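You operate a simulated robot arm through the tools that you are given. There is no shell and no other tool. Be economical: measure what you need, move in short steps, check, and stop when the job is done.

Carry out the task below with a simulated robot arm. There is one attempt and no reset: what you move stays moved.

Task
Take the orange rubber tip and leave it in the white bowl.

Only the result counts: the job must be done as asked and must still hold three seconds after the hand-in. Knocking over, shifting, dropping, spilling or breaking anything else fails it.

Robot
A 6-joint arm with a two-finger parallel gripper, fixed in place. Base frame: the origin is at the foot of the arm, x ahead of it, y to its left, z up; the work surface is at about z = 0. Lengths are in m, angles in rad, forces in N, time in s.
With the tool pointing down near the work surface it reaches from about 0.12 to 0.5 m from the base axis. Its first joint turns from -1.257 to 1.257 rad. Payload 0.65 kg.
Tool frame: the origin (TCP) lies between the finger pads and is the grasp point; the fingertips stand 0.025 m ahead of it; z points along the fingers, y is the line along which they close. The gripper opens to 0.076 m. The fingers are 0.018 m wide and 0.01 m thick; the gripper's body (0.036 by 0.078 m) begins 0.045 m behind the TCP.
Orientation is that of the tool frame in the base frame, as [roll, pitch, yaw] about the fixed x, y, z axes, in that order (R = Rz(yaw) Ry(pitch) Rx(roll)). With the fingers straight down and closing along the base's y, the tool's x points along the base's -x, its y along +y and its z along -z.

Tools
- The arm moves only by the tool step_arm. Its argument "motion" is a list of rows, each a list of 7 numbers: the turn, a rotation vector about the tool's x, y, z in units of 180 degrees (1.0 is 180 degrees), then the shift along the tool's x, y, z in units of 150 mm (1.0 is 150 mm), then the opening in per cent of the stroke, from 0 (shut) to 100 (fully open). In form: [[wx, wy, wz, x, y, z, gripper], ...]. A call has 1 to 8 rows; each row is the pose to reach, as a shift and turn from the pose commanded when the call began, along the tool's axes at that moment. A call with a number of a shift or a turn outside -1 to 1 is refused whole. Each row takes 0.2 s and may step no farther than 0.05 m and 0.15 rad from the row before; otherwise, or with a gripper value out of range, the whole call is refused. A pose out of reach is approached as far as the arm can. The call stops where the force on the tool passes 40 N (or 10 N more than at its start, if that is more) or the arm is blocked; 0.2 s more then pass. The fingers move at their own pace (about 0.108 m/s each) and stop on an object; they squeeze with about 26 N. The grip force told is the motor's: it shows also when the fingers shut on nothing. Time passes only in rows, and 0.2 s behind the last, so rows that repeat a pose let the fingers close. The reply holds the time, the measured pose of the TCP, the force on the tool along the base axes, the opening and the grip force, in the units named above and with some noise.
- Cameras (640 x 400 px; columns grow to the right, rows downward): "scene" is fixed at [0.0751, 0.2874, 0.4126]; the picture's right is [-0.57, -0.82, 0.00], its down [-0.40, 0.28, -0.87] and it looks along [0.72, -0.50, -0.49] (base axes); focal length 214 px, centre (320, 200). "wrist" rides on the gripper at [0.058, 0.011, -0.081] in the tool frame; the picture's right is [-0.18, 0.98, 0.00], its down [-0.75, -0.14, -0.64] and it looks along [-0.63, -0.12, 0.77] (tool axes); focal length 243 px, centre (320, 200). There is no depth. A picture from a camera that has moved, and an enlarged one, comes with that camera's place and axes in the base frame and with its lens.
- get_image(camera): a new picture of that camera. No time passes.
- enlarge(camera, box): a new picture of the part [left, top, right, bottom] of that camera's present view, enlarged. No time passes.
- hand_in(): hands the job in; it is judged then, once.

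Work in short steps. Places have to be worked out from the pictures, the camera data and where the tool is seen: move nearer, look again, correct. Check each grasp and each placing, and mend what went wrong. You have 90 turns and 42 pictures in all, those below and enlarged ones among them. Open the gripper and draw the arm clear of the work before you hand the job in, unless the task says otherwise; then end with one line.

The tools are called after "Request:" as name(argument=value, ...) on one line, values as JSON. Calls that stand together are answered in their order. step_arm: Moves the arm, as the interface text tells. Its arguments: {"type":"object","properties":{"motion":{"type":"array"}},"required":["motion"]} The other tools are called the same way: get_image (camera) takes a picture; enlarge (camera, box) takes an enlarged picture of a part of a camera's view; hand_in () hands the job in.

At the start:

```text
time: 0.0
ee_pos: [0.2668, 0.0928, 0.3191]
ee_rot: [3.139, 0.0, -3.14]
ft_force: [-0.2, -0.1, 1.1]
width: 0.076
gripper_force: 0.1
```

scene: 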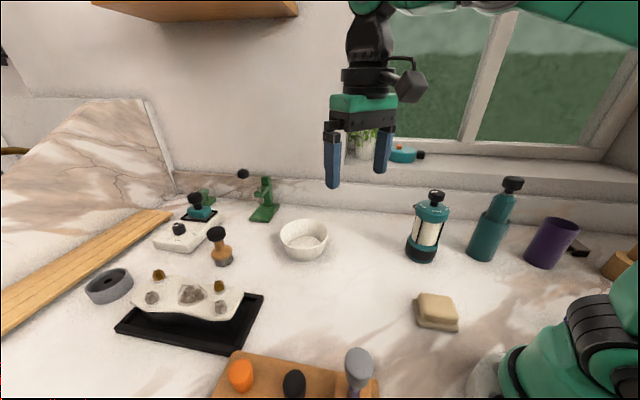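
wrist: 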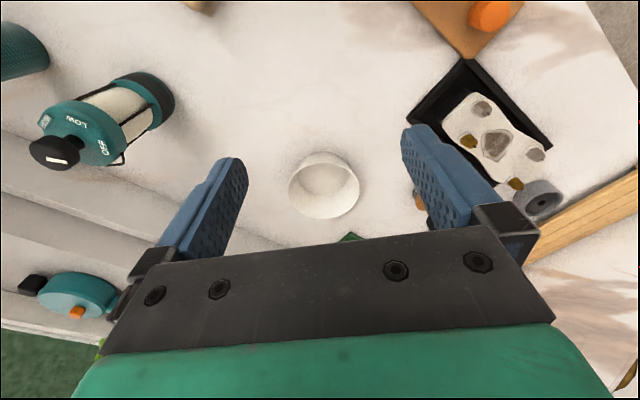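

I'll look closer at the orange piece on the wooden block and at the bowl.

Request:
enlarge(camera="scene", box=[190, 320, 400, 400])

Request:
enlarge(camera="wrist", box=[380, 0, 640, 160])

Request:
enlarge(camera="scene", box=[140, 160, 340, 285])

```text
3.05 times, centred on (295, 360) of scene
camera zoom: at [0.0751, 0.2874, 0.4126], right [-0.57, -0.82, 0.0], down [-0.4, 0.28, -0.87], along [0.72, -0.5, -0.49], focal length 654 px, centre (396, -288)
```

zoom: 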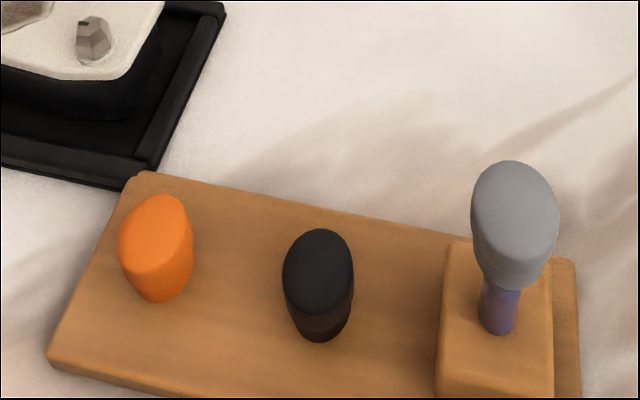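

```text
2.46 times, centred on (510, 80) of wrist
camera zoom: at [0.2085, 0.1036, 0.3997], right [0.18, 0.98, 0.0], down [0.75, -0.14, 0.64], along [0.63, -0.12, -0.77], focal length 597 px, centre (-148, 495)
```

zoom: 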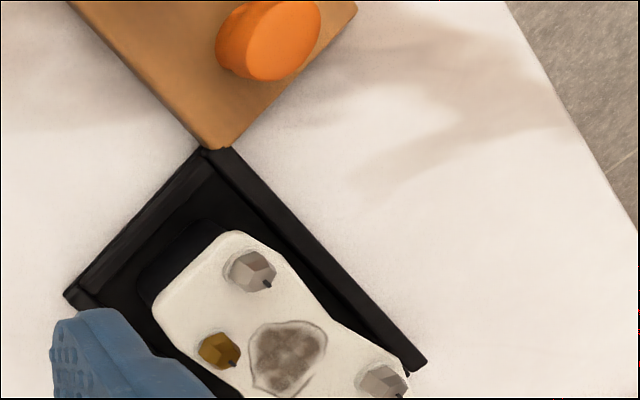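

```text
3.20 times, centred on (240, 222) of scene
camera zoom: at [0.0751, 0.2874, 0.4126], right [-0.57, -0.82, 0.0], down [-0.4, 0.28, -0.87], along [0.72, -0.5, -0.49], focal length 686 px, centre (576, 128)
```

zoom: 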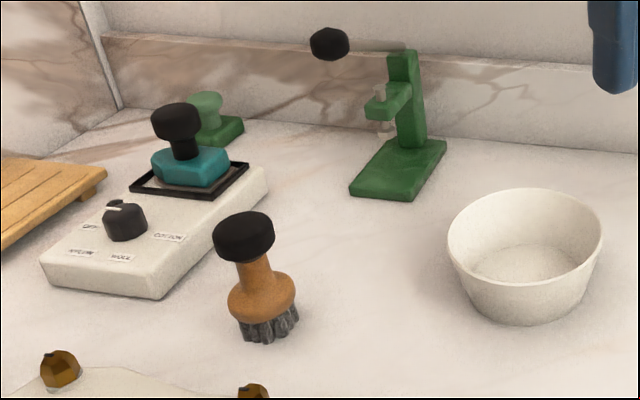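

Two-view triangulation puts the orange tip at about (0.262, 0.299, ~0.03), with the black tip about 0.08 m toward the base. I'll move most of the way there and turn 45° so the fingers close across the row.

Request:
step_arm(motion=[[0, 0, -0.0417, 0, 0.1667, 0.08, 100], [0, 0, -0.0833, 0, 0.333, 0.16, 100], [0, 0, -0.125, 0, 0.5, 0.24, 100], [0, 0, -0.1667, 0, 0.667, 0.32, 100], [0, 0, -0.2083, 0, 0.833, 0.4, 100], [0, 0, -0.25, 0, 1.0, 0.5, 100], [0, 0, -0.25, 0, 1.0, 0.5, 100]])

Request:
get_image(camera="wrist")

```text
time: 1.6
ee_pos: [0.2659, 0.2408, 0.2454]
ee_rot: [-3.141, 0.001, -2.353]
ft_force: [0.1, -0.3, -0.7]
width: 0.0762
gripper_force: 0.0
```

```text
36 pictures are left
camera wrist: at [0.2166, 0.2074, 0.3256], right [-0.57, 0.82, 0.0], down [0.63, 0.43, 0.64], along [0.53, 0.37, -0.76], focal length 243 px, centre (320, 200)
```

wrist: 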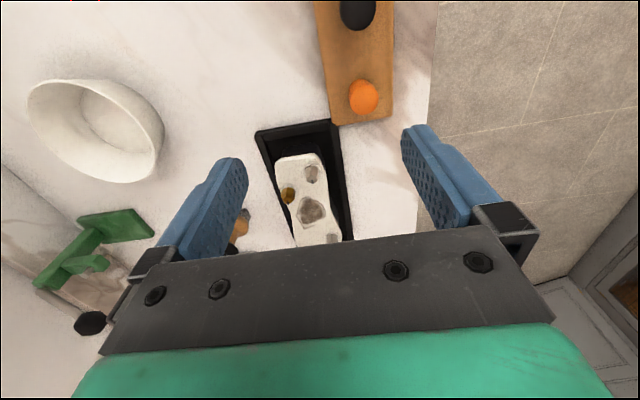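

The tip is again at about (0.2625, 0.300), and the orientation suits the row. I'll move over it and descend to z≈0.13.

Request:
step_arm(motion=[[0, 0, 0, -0.085, 0.1, 0, 100], [0, 0, 0, -0.17, 0.2, 0.1, 100], [0, 0, 0, -0.25, 0.289, 0.3, 100], [0, 0, 0, -0.25, 0.289, 0.55, 100], [0, 0, 0, -0.25, 0.289, 0.76, 100], [0, 0, 0, -0.25, 0.289, 0.76, 100]])

Request:
get_image(camera="wrist")

Request:
get_image(camera="scene")

```text
time: 3.0
ee_pos: [0.2637, 0.299, 0.1302]
ee_rot: [-3.141, 0.002, -2.354]
ft_force: [-1.2, 0.0, -0.9]
width: 0.0761
gripper_force: 0.1
```

```text
35 pictures are left
camera wrist: at [0.215, 0.2656, 0.2099], right [-0.57, 0.82, 0.0], down [0.63, 0.43, 0.64], along [0.53, 0.37, -0.76], focal length 243 px, centre (320, 200)
```

wrist: 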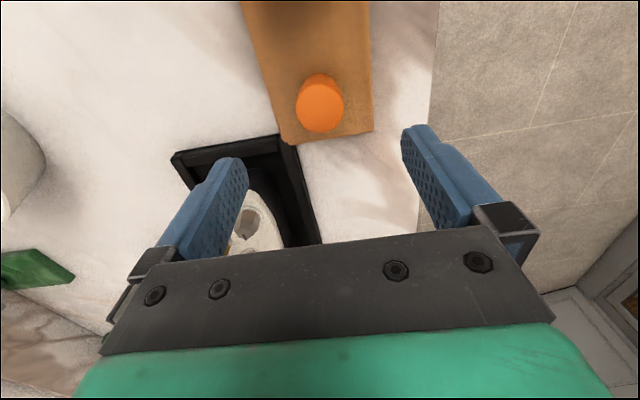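

```text
34 pictures are left
```

scene: 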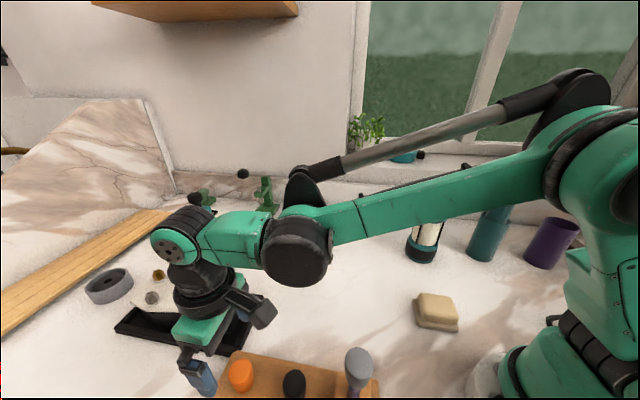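

Alignment is good: the tip is a roughly 0.032 m cylinder centred on the tool, and the fingers clear the tray. I'll descend to z≈0.06 and check.

Request:
step_arm(motion=[[0, 0, 0, 0, 0, 0.16, 100], [0, 0, 0, 0, 0, 0.32, 100], [0, 0, 0, 0, 0, 0.46, 100], [0, 0, 0, 0, 0, 0.46, 100]])

Request:
get_image(camera="wrist")

Request:
enlarge(camera="scene", box=[140, 280, 332, 400])

```text
time: 4.0
ee_pos: [0.263, 0.2992, 0.0609]
ee_rot: [3.14, 0.002, -2.355]
ft_force: [-0.8, -0.4, -0.2]
width: 0.0761
gripper_force: 0.0
```

```text
33 pictures are left
camera wrist: at [0.2136, 0.2665, 0.141], right [-0.57, 0.82, 0.0], down [0.63, 0.43, 0.64], along [0.53, 0.37, -0.76], focal length 243 px, centre (320, 200)
```

wrist: 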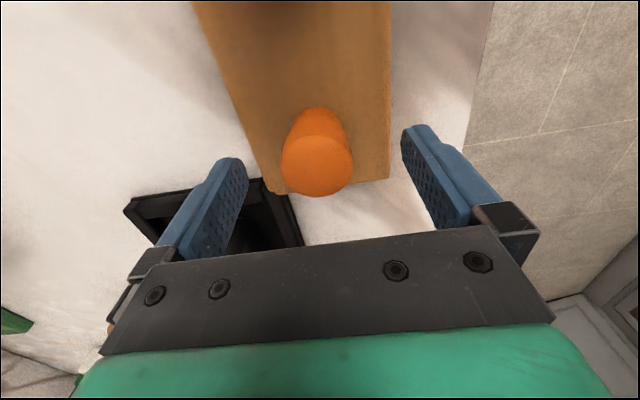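

```text
3.33 times, centred on (236, 340) of scene
camera zoom: at [0.0751, 0.2874, 0.4126], right [-0.57, -0.82, 0.0], down [-0.4, 0.28, -0.87], along [0.72, -0.5, -0.49], focal length 715 px, centre (600, -267)
```

zoom: 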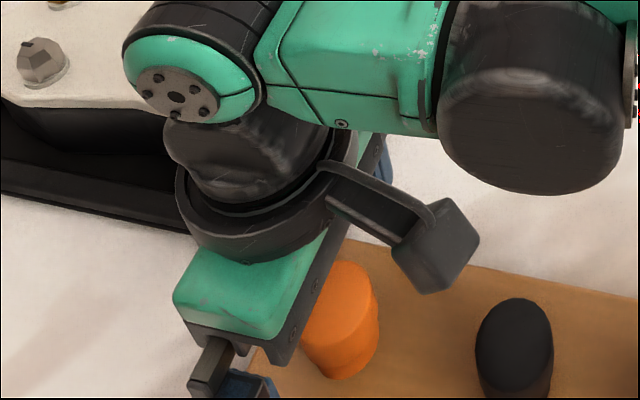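

The tip is centred laterally and its top is at roughly z 0.046–0.05; the board is only about 0.01–0.02 thick. I'll lower to TCP z≈0.048 so the fingertips sit at about 0.023, nudge 2 mm toward the base, and look again before closing.

Request:
step_arm(motion=[[0, 0, 0, 0.013, 0, 0.045, 100], [0, 0, 0, 0.013, 0, 0.085, 100], [0, 0, 0, 0.013, 0, 0.085, 100]])

Request:
get_image(camera="wrist")

```text
time: 4.8
ee_pos: [0.2616, 0.2995, 0.0482]
ee_rot: [3.141, 0.002, -2.354]
ft_force: [0.0, 0.0, -0.3]
width: 0.076
gripper_force: 0.2
```

```text
31 pictures are left
camera wrist: at [0.2125, 0.2658, 0.129], right [-0.57, 0.82, 0.0], down [0.63, 0.43, 0.64], along [0.53, 0.37, -0.76], focal length 243 px, centre (320, 200)
```

wrist: 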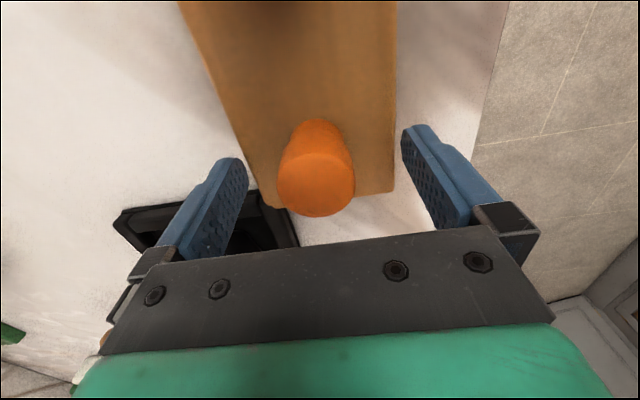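

The tip's top is about level with the TCP and centred, giving roughly 25 mm of finger overlap. I'll close the gripper.

Request:
step_arm(motion=[[0, 0, 0, 0, 0, 0, 40], [0, 0, 0, 0, 0, 0, 0], [0, 0, 0, 0, 0, 0, 0], [0, 0, 0, 0, 0, 0, 0]])

Request:
get_image(camera="wrist")

```text
time: 5.8
ee_pos: [0.261, 0.2997, 0.0481]
ee_rot: [-3.141, 0.003, -2.355]
ft_force: [0.5, -0.5, -0.1]
width: 0.0303
gripper_force: 25.8
```

```text
30 pictures are left
camera wrist: at [0.2126, 0.2658, 0.129], right [-0.57, 0.82, 0.0], down [0.63, 0.43, 0.64], along [0.53, 0.37, -0.76], focal length 243 px, centre (320, 200)
```

wrist: 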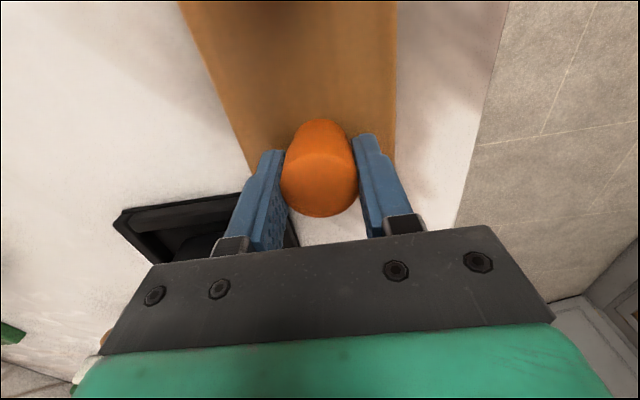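

It is gripped at 30 mm with 26 N. I'll lift it straight up slowly, in case it sits on a peg.

Request:
step_arm(motion=[[0, 0, 0, 0, 0, -0.04, 0], [0, 0, 0, 0, 0, -0.1, 0], [0, 0, 0, 0, 0, -0.18, 0], [0, 0, 0, 0, 0, -0.28, 0], [0, 0, 0, 0, 0, -0.4, 0], [0, 0, 0, 0, 0, -0.6, 0], [0, 0, 0, 0, 0, -0.8, 0], [0, 0, 0, 0, 0, -0.8, 0]])

Request:
get_image(camera="wrist")

Request:
get_image(camera="scene")

```text
time: 7.6
ee_pos: [0.2624, 0.2982, 0.1669]
ee_rot: [-3.14, 0.003, -2.355]
ft_force: [-0.2, -0.6, -1.0]
width: 0.0296
gripper_force: 25.9
```

```text
29 pictures are left
camera wrist: at [0.2132, 0.2664, 0.2479], right [-0.57, 0.82, 0.0], down [0.63, 0.43, 0.64], along [0.53, 0.37, -0.76], focal length 243 px, centre (320, 200)
```

wrist: 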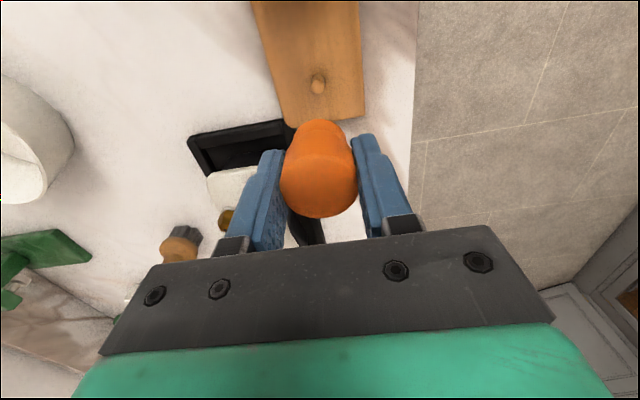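

```text
28 pictures are left
```

scene: 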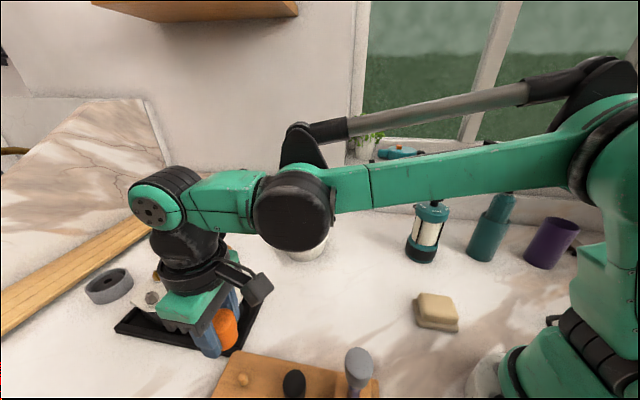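

The tip was on a peg and came off cleanly; the board and black tip are unmoved. The bowl's rim centre triangulates to about (0.465, 0.062). I'll raise to z≈0.2 and travel halfway, turning back.

Request:
step_arm(motion=[[0, 0, 0.0, 0, 0, -0.22, 0], [0, 0, 0.025, 0.027, -0.25, -0.22, 0], [0, 0, 0.055, 0.054, -0.5, -0.22, 0], [0, 0, 0.085, 0.081, -0.75, -0.22, 0], [0, 0, 0.11, 0.108, -0.99, -0.22, 0], [0, 0, 0.11, 0.108, -0.99, -0.22, 0]])

Request:
get_image(camera="wrist")

```text
time: 9.0
ee_pos: [0.3562, 0.1835, 0.1998]
ee_rot: [3.14, 0.004, -2.699]
ft_force: [0.2, 0.6, -0.1]
width: 0.0292
gripper_force: 25.7
```

```text
27 pictures are left
camera wrist: at [0.2988, 0.1684, 0.2807], right [-0.25, 0.97, 0.0], down [0.74, 0.19, 0.64], along [0.62, 0.16, -0.76], focal length 243 px, centre (320, 200)
```

wrist: 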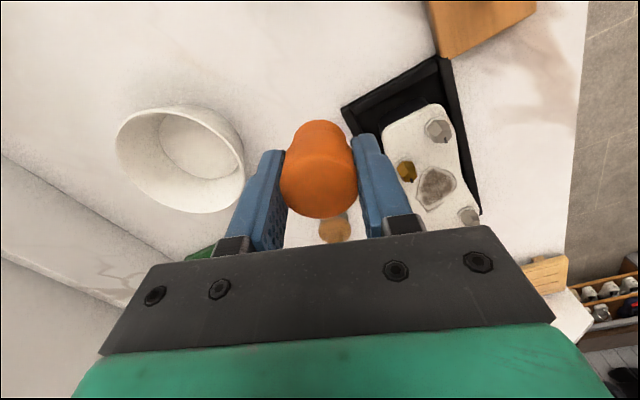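

The bowl centre is now estimated at about (0.470, 0.058), from both the rim and the inner base. I'll carry on over it at z≈0.2.

Request:
step_arm(motion=[[0, 0, 0.025, -0.081, -0.25, 0, 0], [0, 0, 0.05, -0.162, -0.5, 0, 0], [0, 0, 0.075, -0.243, -0.75, 0, 0], [0, 0, 0.1, -0.324, -1.0, 0, 0], [0, 0, 0.1, -0.324, -1.0, 0, 0]])

Request:
get_image(camera="wrist")

Request:
get_image(camera="scene")

```text
time: 10.2
ee_pos: [0.4548, 0.0655, 0.1981]
ee_rot: [3.138, 0.001, -3.015]
ft_force: [-0.1, -0.5, 0.7]
width: 0.03
gripper_force: 26.2
out of reach, approached as far as the arm can: row 4, 5
```

```text
26 pictures are left
camera wrist: at [0.3962, 0.069, 0.2793], right [0.06, 1.0, 0.0], down [0.76, -0.05, 0.64], along [0.64, -0.04, -0.77], focal length 243 px, centre (320, 200)
```

wrist: 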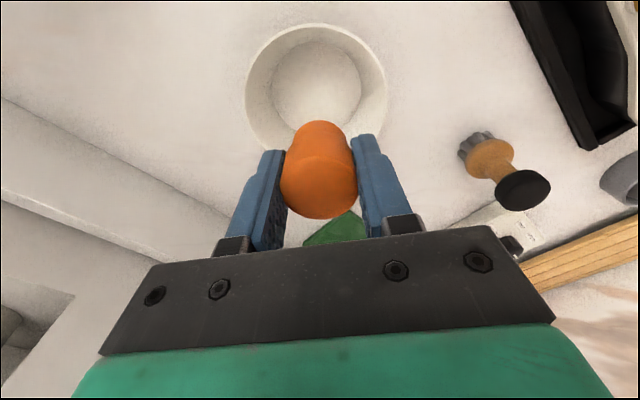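

```text
25 pictures are left
```

scene: 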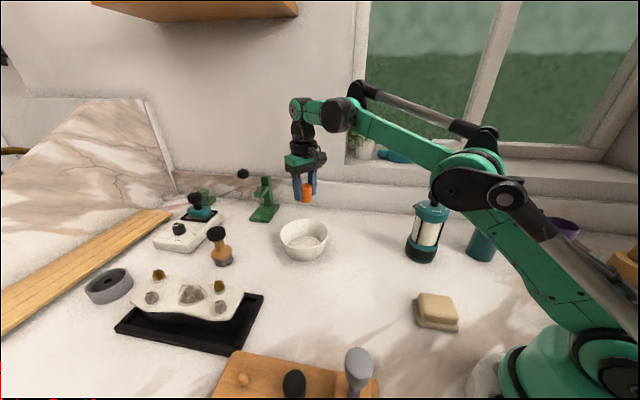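

The bowl centre refines to about (0.464, 0.060), and the tool is within a centimetre of that. I'll descend partway to z≈0.12, where reach improves, and check the pose.

Request:
step_arm(motion=[[0, 0, 0, 0, 0, 0.18, 0], [0, 0, 0, 0, 0, 0.36, 0], [0, 0, 0, 0, 0, 0.52, 0], [0, 0, 0, 0, 0, 0.52, 0]])

Request:
get_image(camera="wrist")

Request:
enlarge(camera="scene", box=[220, 150, 380, 270])

```text
time: 11.2
ee_pos: [0.4545, 0.0668, 0.1196]
ee_rot: [3.139, 0.002, -3.014]
ft_force: [-0.3, 0.4, -0.6]
width: 0.0298
gripper_force: 25.7
```

```text
24 pictures are left
camera wrist: at [0.3955, 0.07, 0.2009], right [0.06, 1.0, 0.0], down [0.76, -0.05, 0.64], along [0.64, -0.04, -0.77], focal length 243 px, centre (320, 200)
```

wrist: 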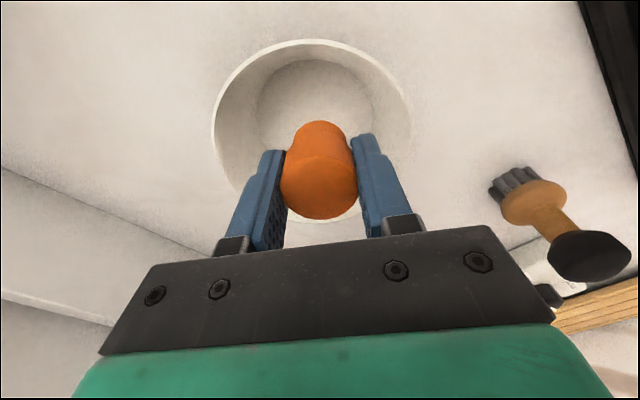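

```text
3.33 times, centred on (300, 210) of scene
camera zoom: at [0.0751, 0.2874, 0.4126], right [-0.57, -0.82, 0.0], down [-0.4, 0.28, -0.87], along [0.72, -0.5, -0.49], focal length 715 px, centre (387, 167)
```

zoom: 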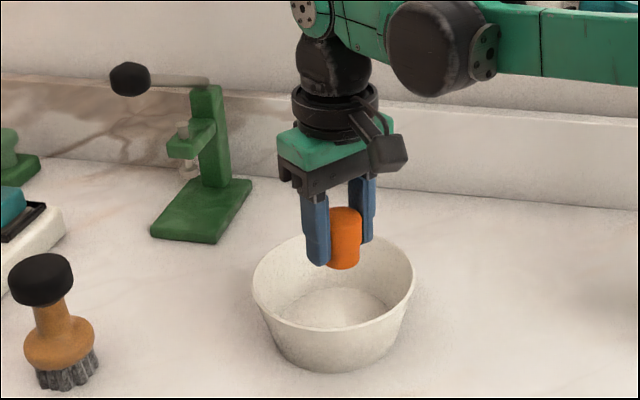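

Accounting for perspective, the rim runs x≈0.412–0.54, so the centre is about (0.475, 0.061). I'll shift about 15 mm outward and 6 mm right, then descend to z≈0.07.

Request:
step_arm(motion=[[0, 0, 0, -0.05, -0.03, 0, 0], [0, 0, 0, -0.097, -0.053, 0.0, 0], [0, 0, 0, -0.097, -0.053, 0.12, 0], [0, 0, 0, -0.097, -0.053, 0.24, 0], [0, 0, 0, -0.097, -0.053, 0.33, 0], [0, 0, 0, -0.097, -0.053, 0.33, 0]])

Request:
get_image(camera="wrist")

Request:
enlarge(camera="scene", box=[220, 150, 380, 270])

```text
time: 12.6
ee_pos: [0.47, 0.0611, 0.07]
ee_rot: [3.139, 0.001, -3.016]
ft_force: [0.2, 0.8, -0.3]
width: 0.0299
gripper_force: 25.8
```

```text
22 pictures are left
camera wrist: at [0.4107, 0.0653, 0.1511], right [0.06, 1.0, 0.0], down [0.76, -0.05, 0.64], along [0.64, -0.04, -0.77], focal length 243 px, centre (320, 200)
```

wrist: 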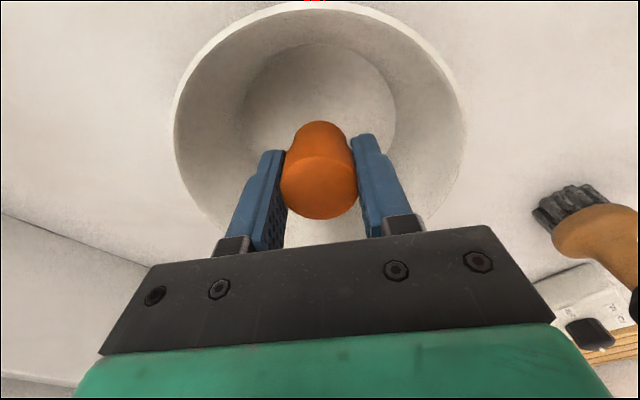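

```text
3.33 times, centred on (300, 210) of scene
camera zoom: at [0.0751, 0.2874, 0.4126], right [-0.57, -0.82, 0.0], down [-0.4, 0.28, -0.87], along [0.72, -0.5, -0.49], focal length 715 px, centre (387, 167)
```

zoom: 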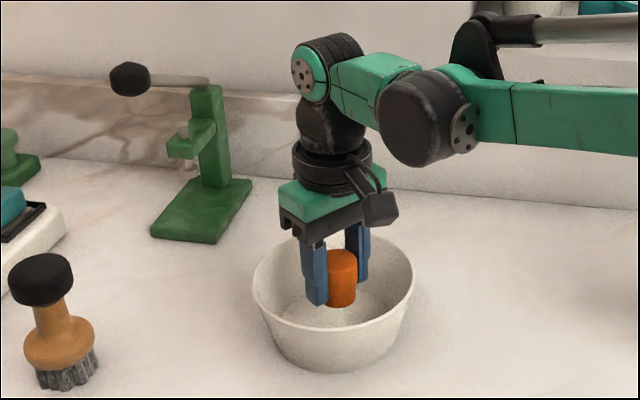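

The tip is well inside the bowl. I'll lower gently by about 20 mm more, in small steps.

Request:
step_arm(motion=[[0, 0, 0, 0, 0, 0.04, 0], [0, 0, 0, 0, 0, 0.08, 0], [0, 0, 0, 0, 0, 0.11, 0], [0, 0, 0, 0, 0, 0.13, 0], [0, 0, 0, 0, 0, 0.13, 0]])

Request:
enlarge(camera="scene", box=[260, 190, 350, 270])

```text
time: 13.8
ee_pos: [0.4702, 0.0611, 0.0494]
ee_rot: [3.139, 0.002, -3.014]
ft_force: [-0.1, 0.3, 0.5]
width: 0.0297
gripper_force: 25.9
```

```text
5.00 times, centred on (305, 230) of scene
camera zoom: at [0.0751, 0.2874, 0.4126], right [-0.57, -0.82, 0.0], down [-0.4, 0.28, -0.87], along [0.72, -0.5, -0.49], focal length 1072 px, centre (395, 50)
```

zoom: 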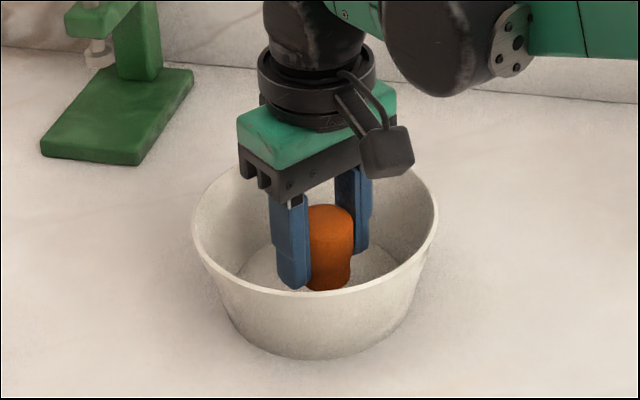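

No contact yet; the tip's bottom looks roughly 1 cm above the floor of the bowl. I'll lower in 2 mm steps by up to 8 mm.

Request:
step_arm(motion=[[0, 0, 0, 0, 0, 0.013, 0], [0, 0, 0, 0, 0, 0.026, 0], [0, 0, 0, 0, 0, 0.04, 0], [0, 0, 0, 0, 0, 0.04, 0]])

```text
time: 14.8
ee_pos: [0.4707, 0.0597, 0.0441]
ee_rot: [3.141, 0.002, -3.014]
ft_force: [0.6, 0.5, -0.3]
width: 0.0296
gripper_force: 25.9
```

Still no contact at z 0.044. I'll go a few millimetres further in 1 mm steps.

Request:
step_arm(motion=[[0, 0, 0, 0, 0, 0.007, 0], [0, 0, 0, 0, 0, 0.014, 0], [0, 0, 0, 0, 0, 0.021, 0], [0, 0, 0, 0, 0, 0.021, 0]])

Request:
enlarge(camera="scene", box=[260, 190, 350, 270])

```text
time: 15.8
ee_pos: [0.4709, 0.0598, 0.0401]
ee_rot: [3.14, 0.001, -3.014]
ft_force: [-0.7, 0.7, 0.2]
width: 0.03
gripper_force: 26.0
```

```text
5.00 times, centred on (305, 230) of scene
camera zoom: at [0.0751, 0.2874, 0.4126], right [-0.57, -0.82, 0.0], down [-0.4, 0.28, -0.87], along [0.72, -0.5, -0.49], focal length 1072 px, centre (395, 50)
```

zoom: 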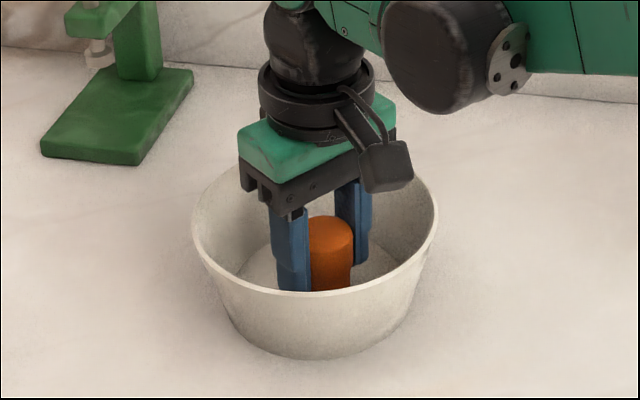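

The tip is within a few millimetres of the floor. I'll release by opening partway, so the fingers stay clear of the bowl wall.

Request:
step_arm(motion=[[0, 0, 0, 0, 0, 0, 45], [0, 0, 0, 0, 0, 0, 60], [0, 0, 0, 0, 0, 0, 60]])

Request:
get_image(camera="wrist")

```text
time: 16.6
ee_pos: [0.4698, 0.0614, 0.0419]
ee_rot: [3.138, 0.002, -3.014]
ft_force: [-0.1, -0.3, 0.1]
width: 0.0456
gripper_force: 0.0
```

```text
18 pictures are left
camera wrist: at [0.4113, 0.0644, 0.122], right [0.06, 1.0, 0.0], down [0.76, -0.05, 0.64], along [0.64, -0.04, -0.77], focal length 243 px, centre (320, 200)
```

wrist: 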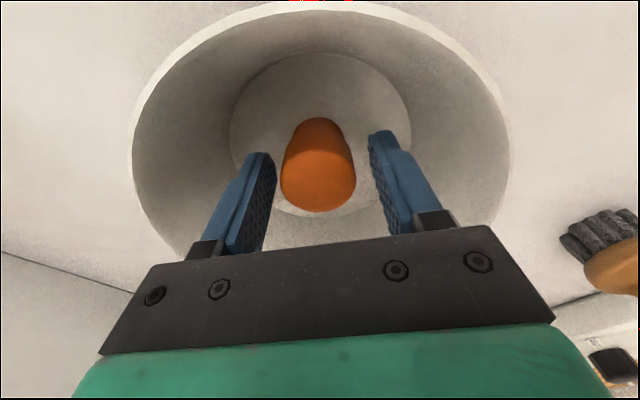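

It is released and standing upright on the bowl floor. I'll raise the arm straight up, clear of the bowl.

Request:
step_arm(motion=[[0, 0, 0, 0, 0, -0.1, 60], [0, 0, 0, 0, 0, -0.25, 60], [0, 0, 0, 0, 0, -0.45, 60], [0, 0, 0, 0.05, 0, -0.65, 60], [0, 0, 0, 0.2, 0, -0.85, 60], [0, 0, 0, 0.45, 0, -0.95, 60], [0, 0, 0, 0.7, 0, -0.95, 60], [0, 0, 0, 0.7, 0, -0.95, 60]])

Request:
get_image(camera="scene")

Request:
enlarge(camera="scene", box=[260, 190, 350, 270])

```text
time: 18.4
ee_pos: [0.3653, 0.045, 0.1824]
ee_rot: [3.141, 0.002, -3.015]
ft_force: [-0.2, 0.1, 0.5]
width: 0.0454
gripper_force: 0.1
```

```text
17 pictures are left
```

scene: 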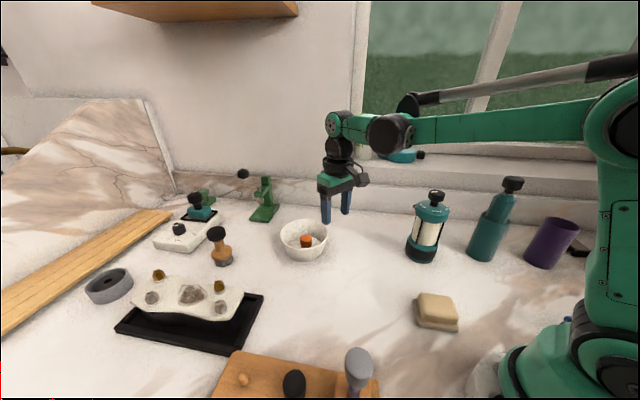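

```text
5.00 times, centred on (305, 230) of scene
camera zoom: at [0.0751, 0.2874, 0.4126], right [-0.57, -0.82, 0.0], down [-0.4, 0.28, -0.87], along [0.72, -0.5, -0.49], focal length 1072 px, centre (395, 50)
```

zoom: 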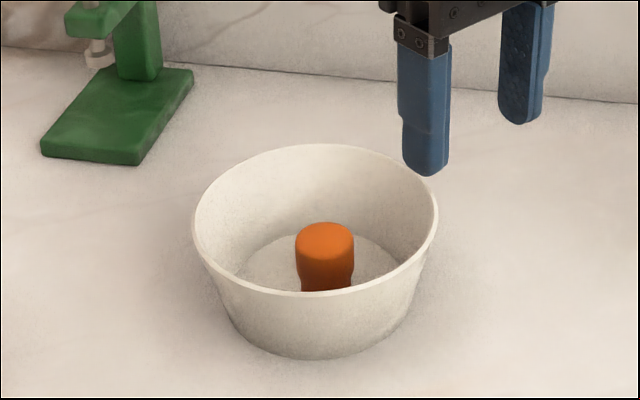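

The tip stands in the bowl, everything else is in place, and the arm is clear, so I'm handing in.

Request:
hand_in()

```text
The job is handed in.
```

The orange rubber tip is standing upright in the white bowl, the other objects look unmoved in the last scene picture, and the job is handed in.
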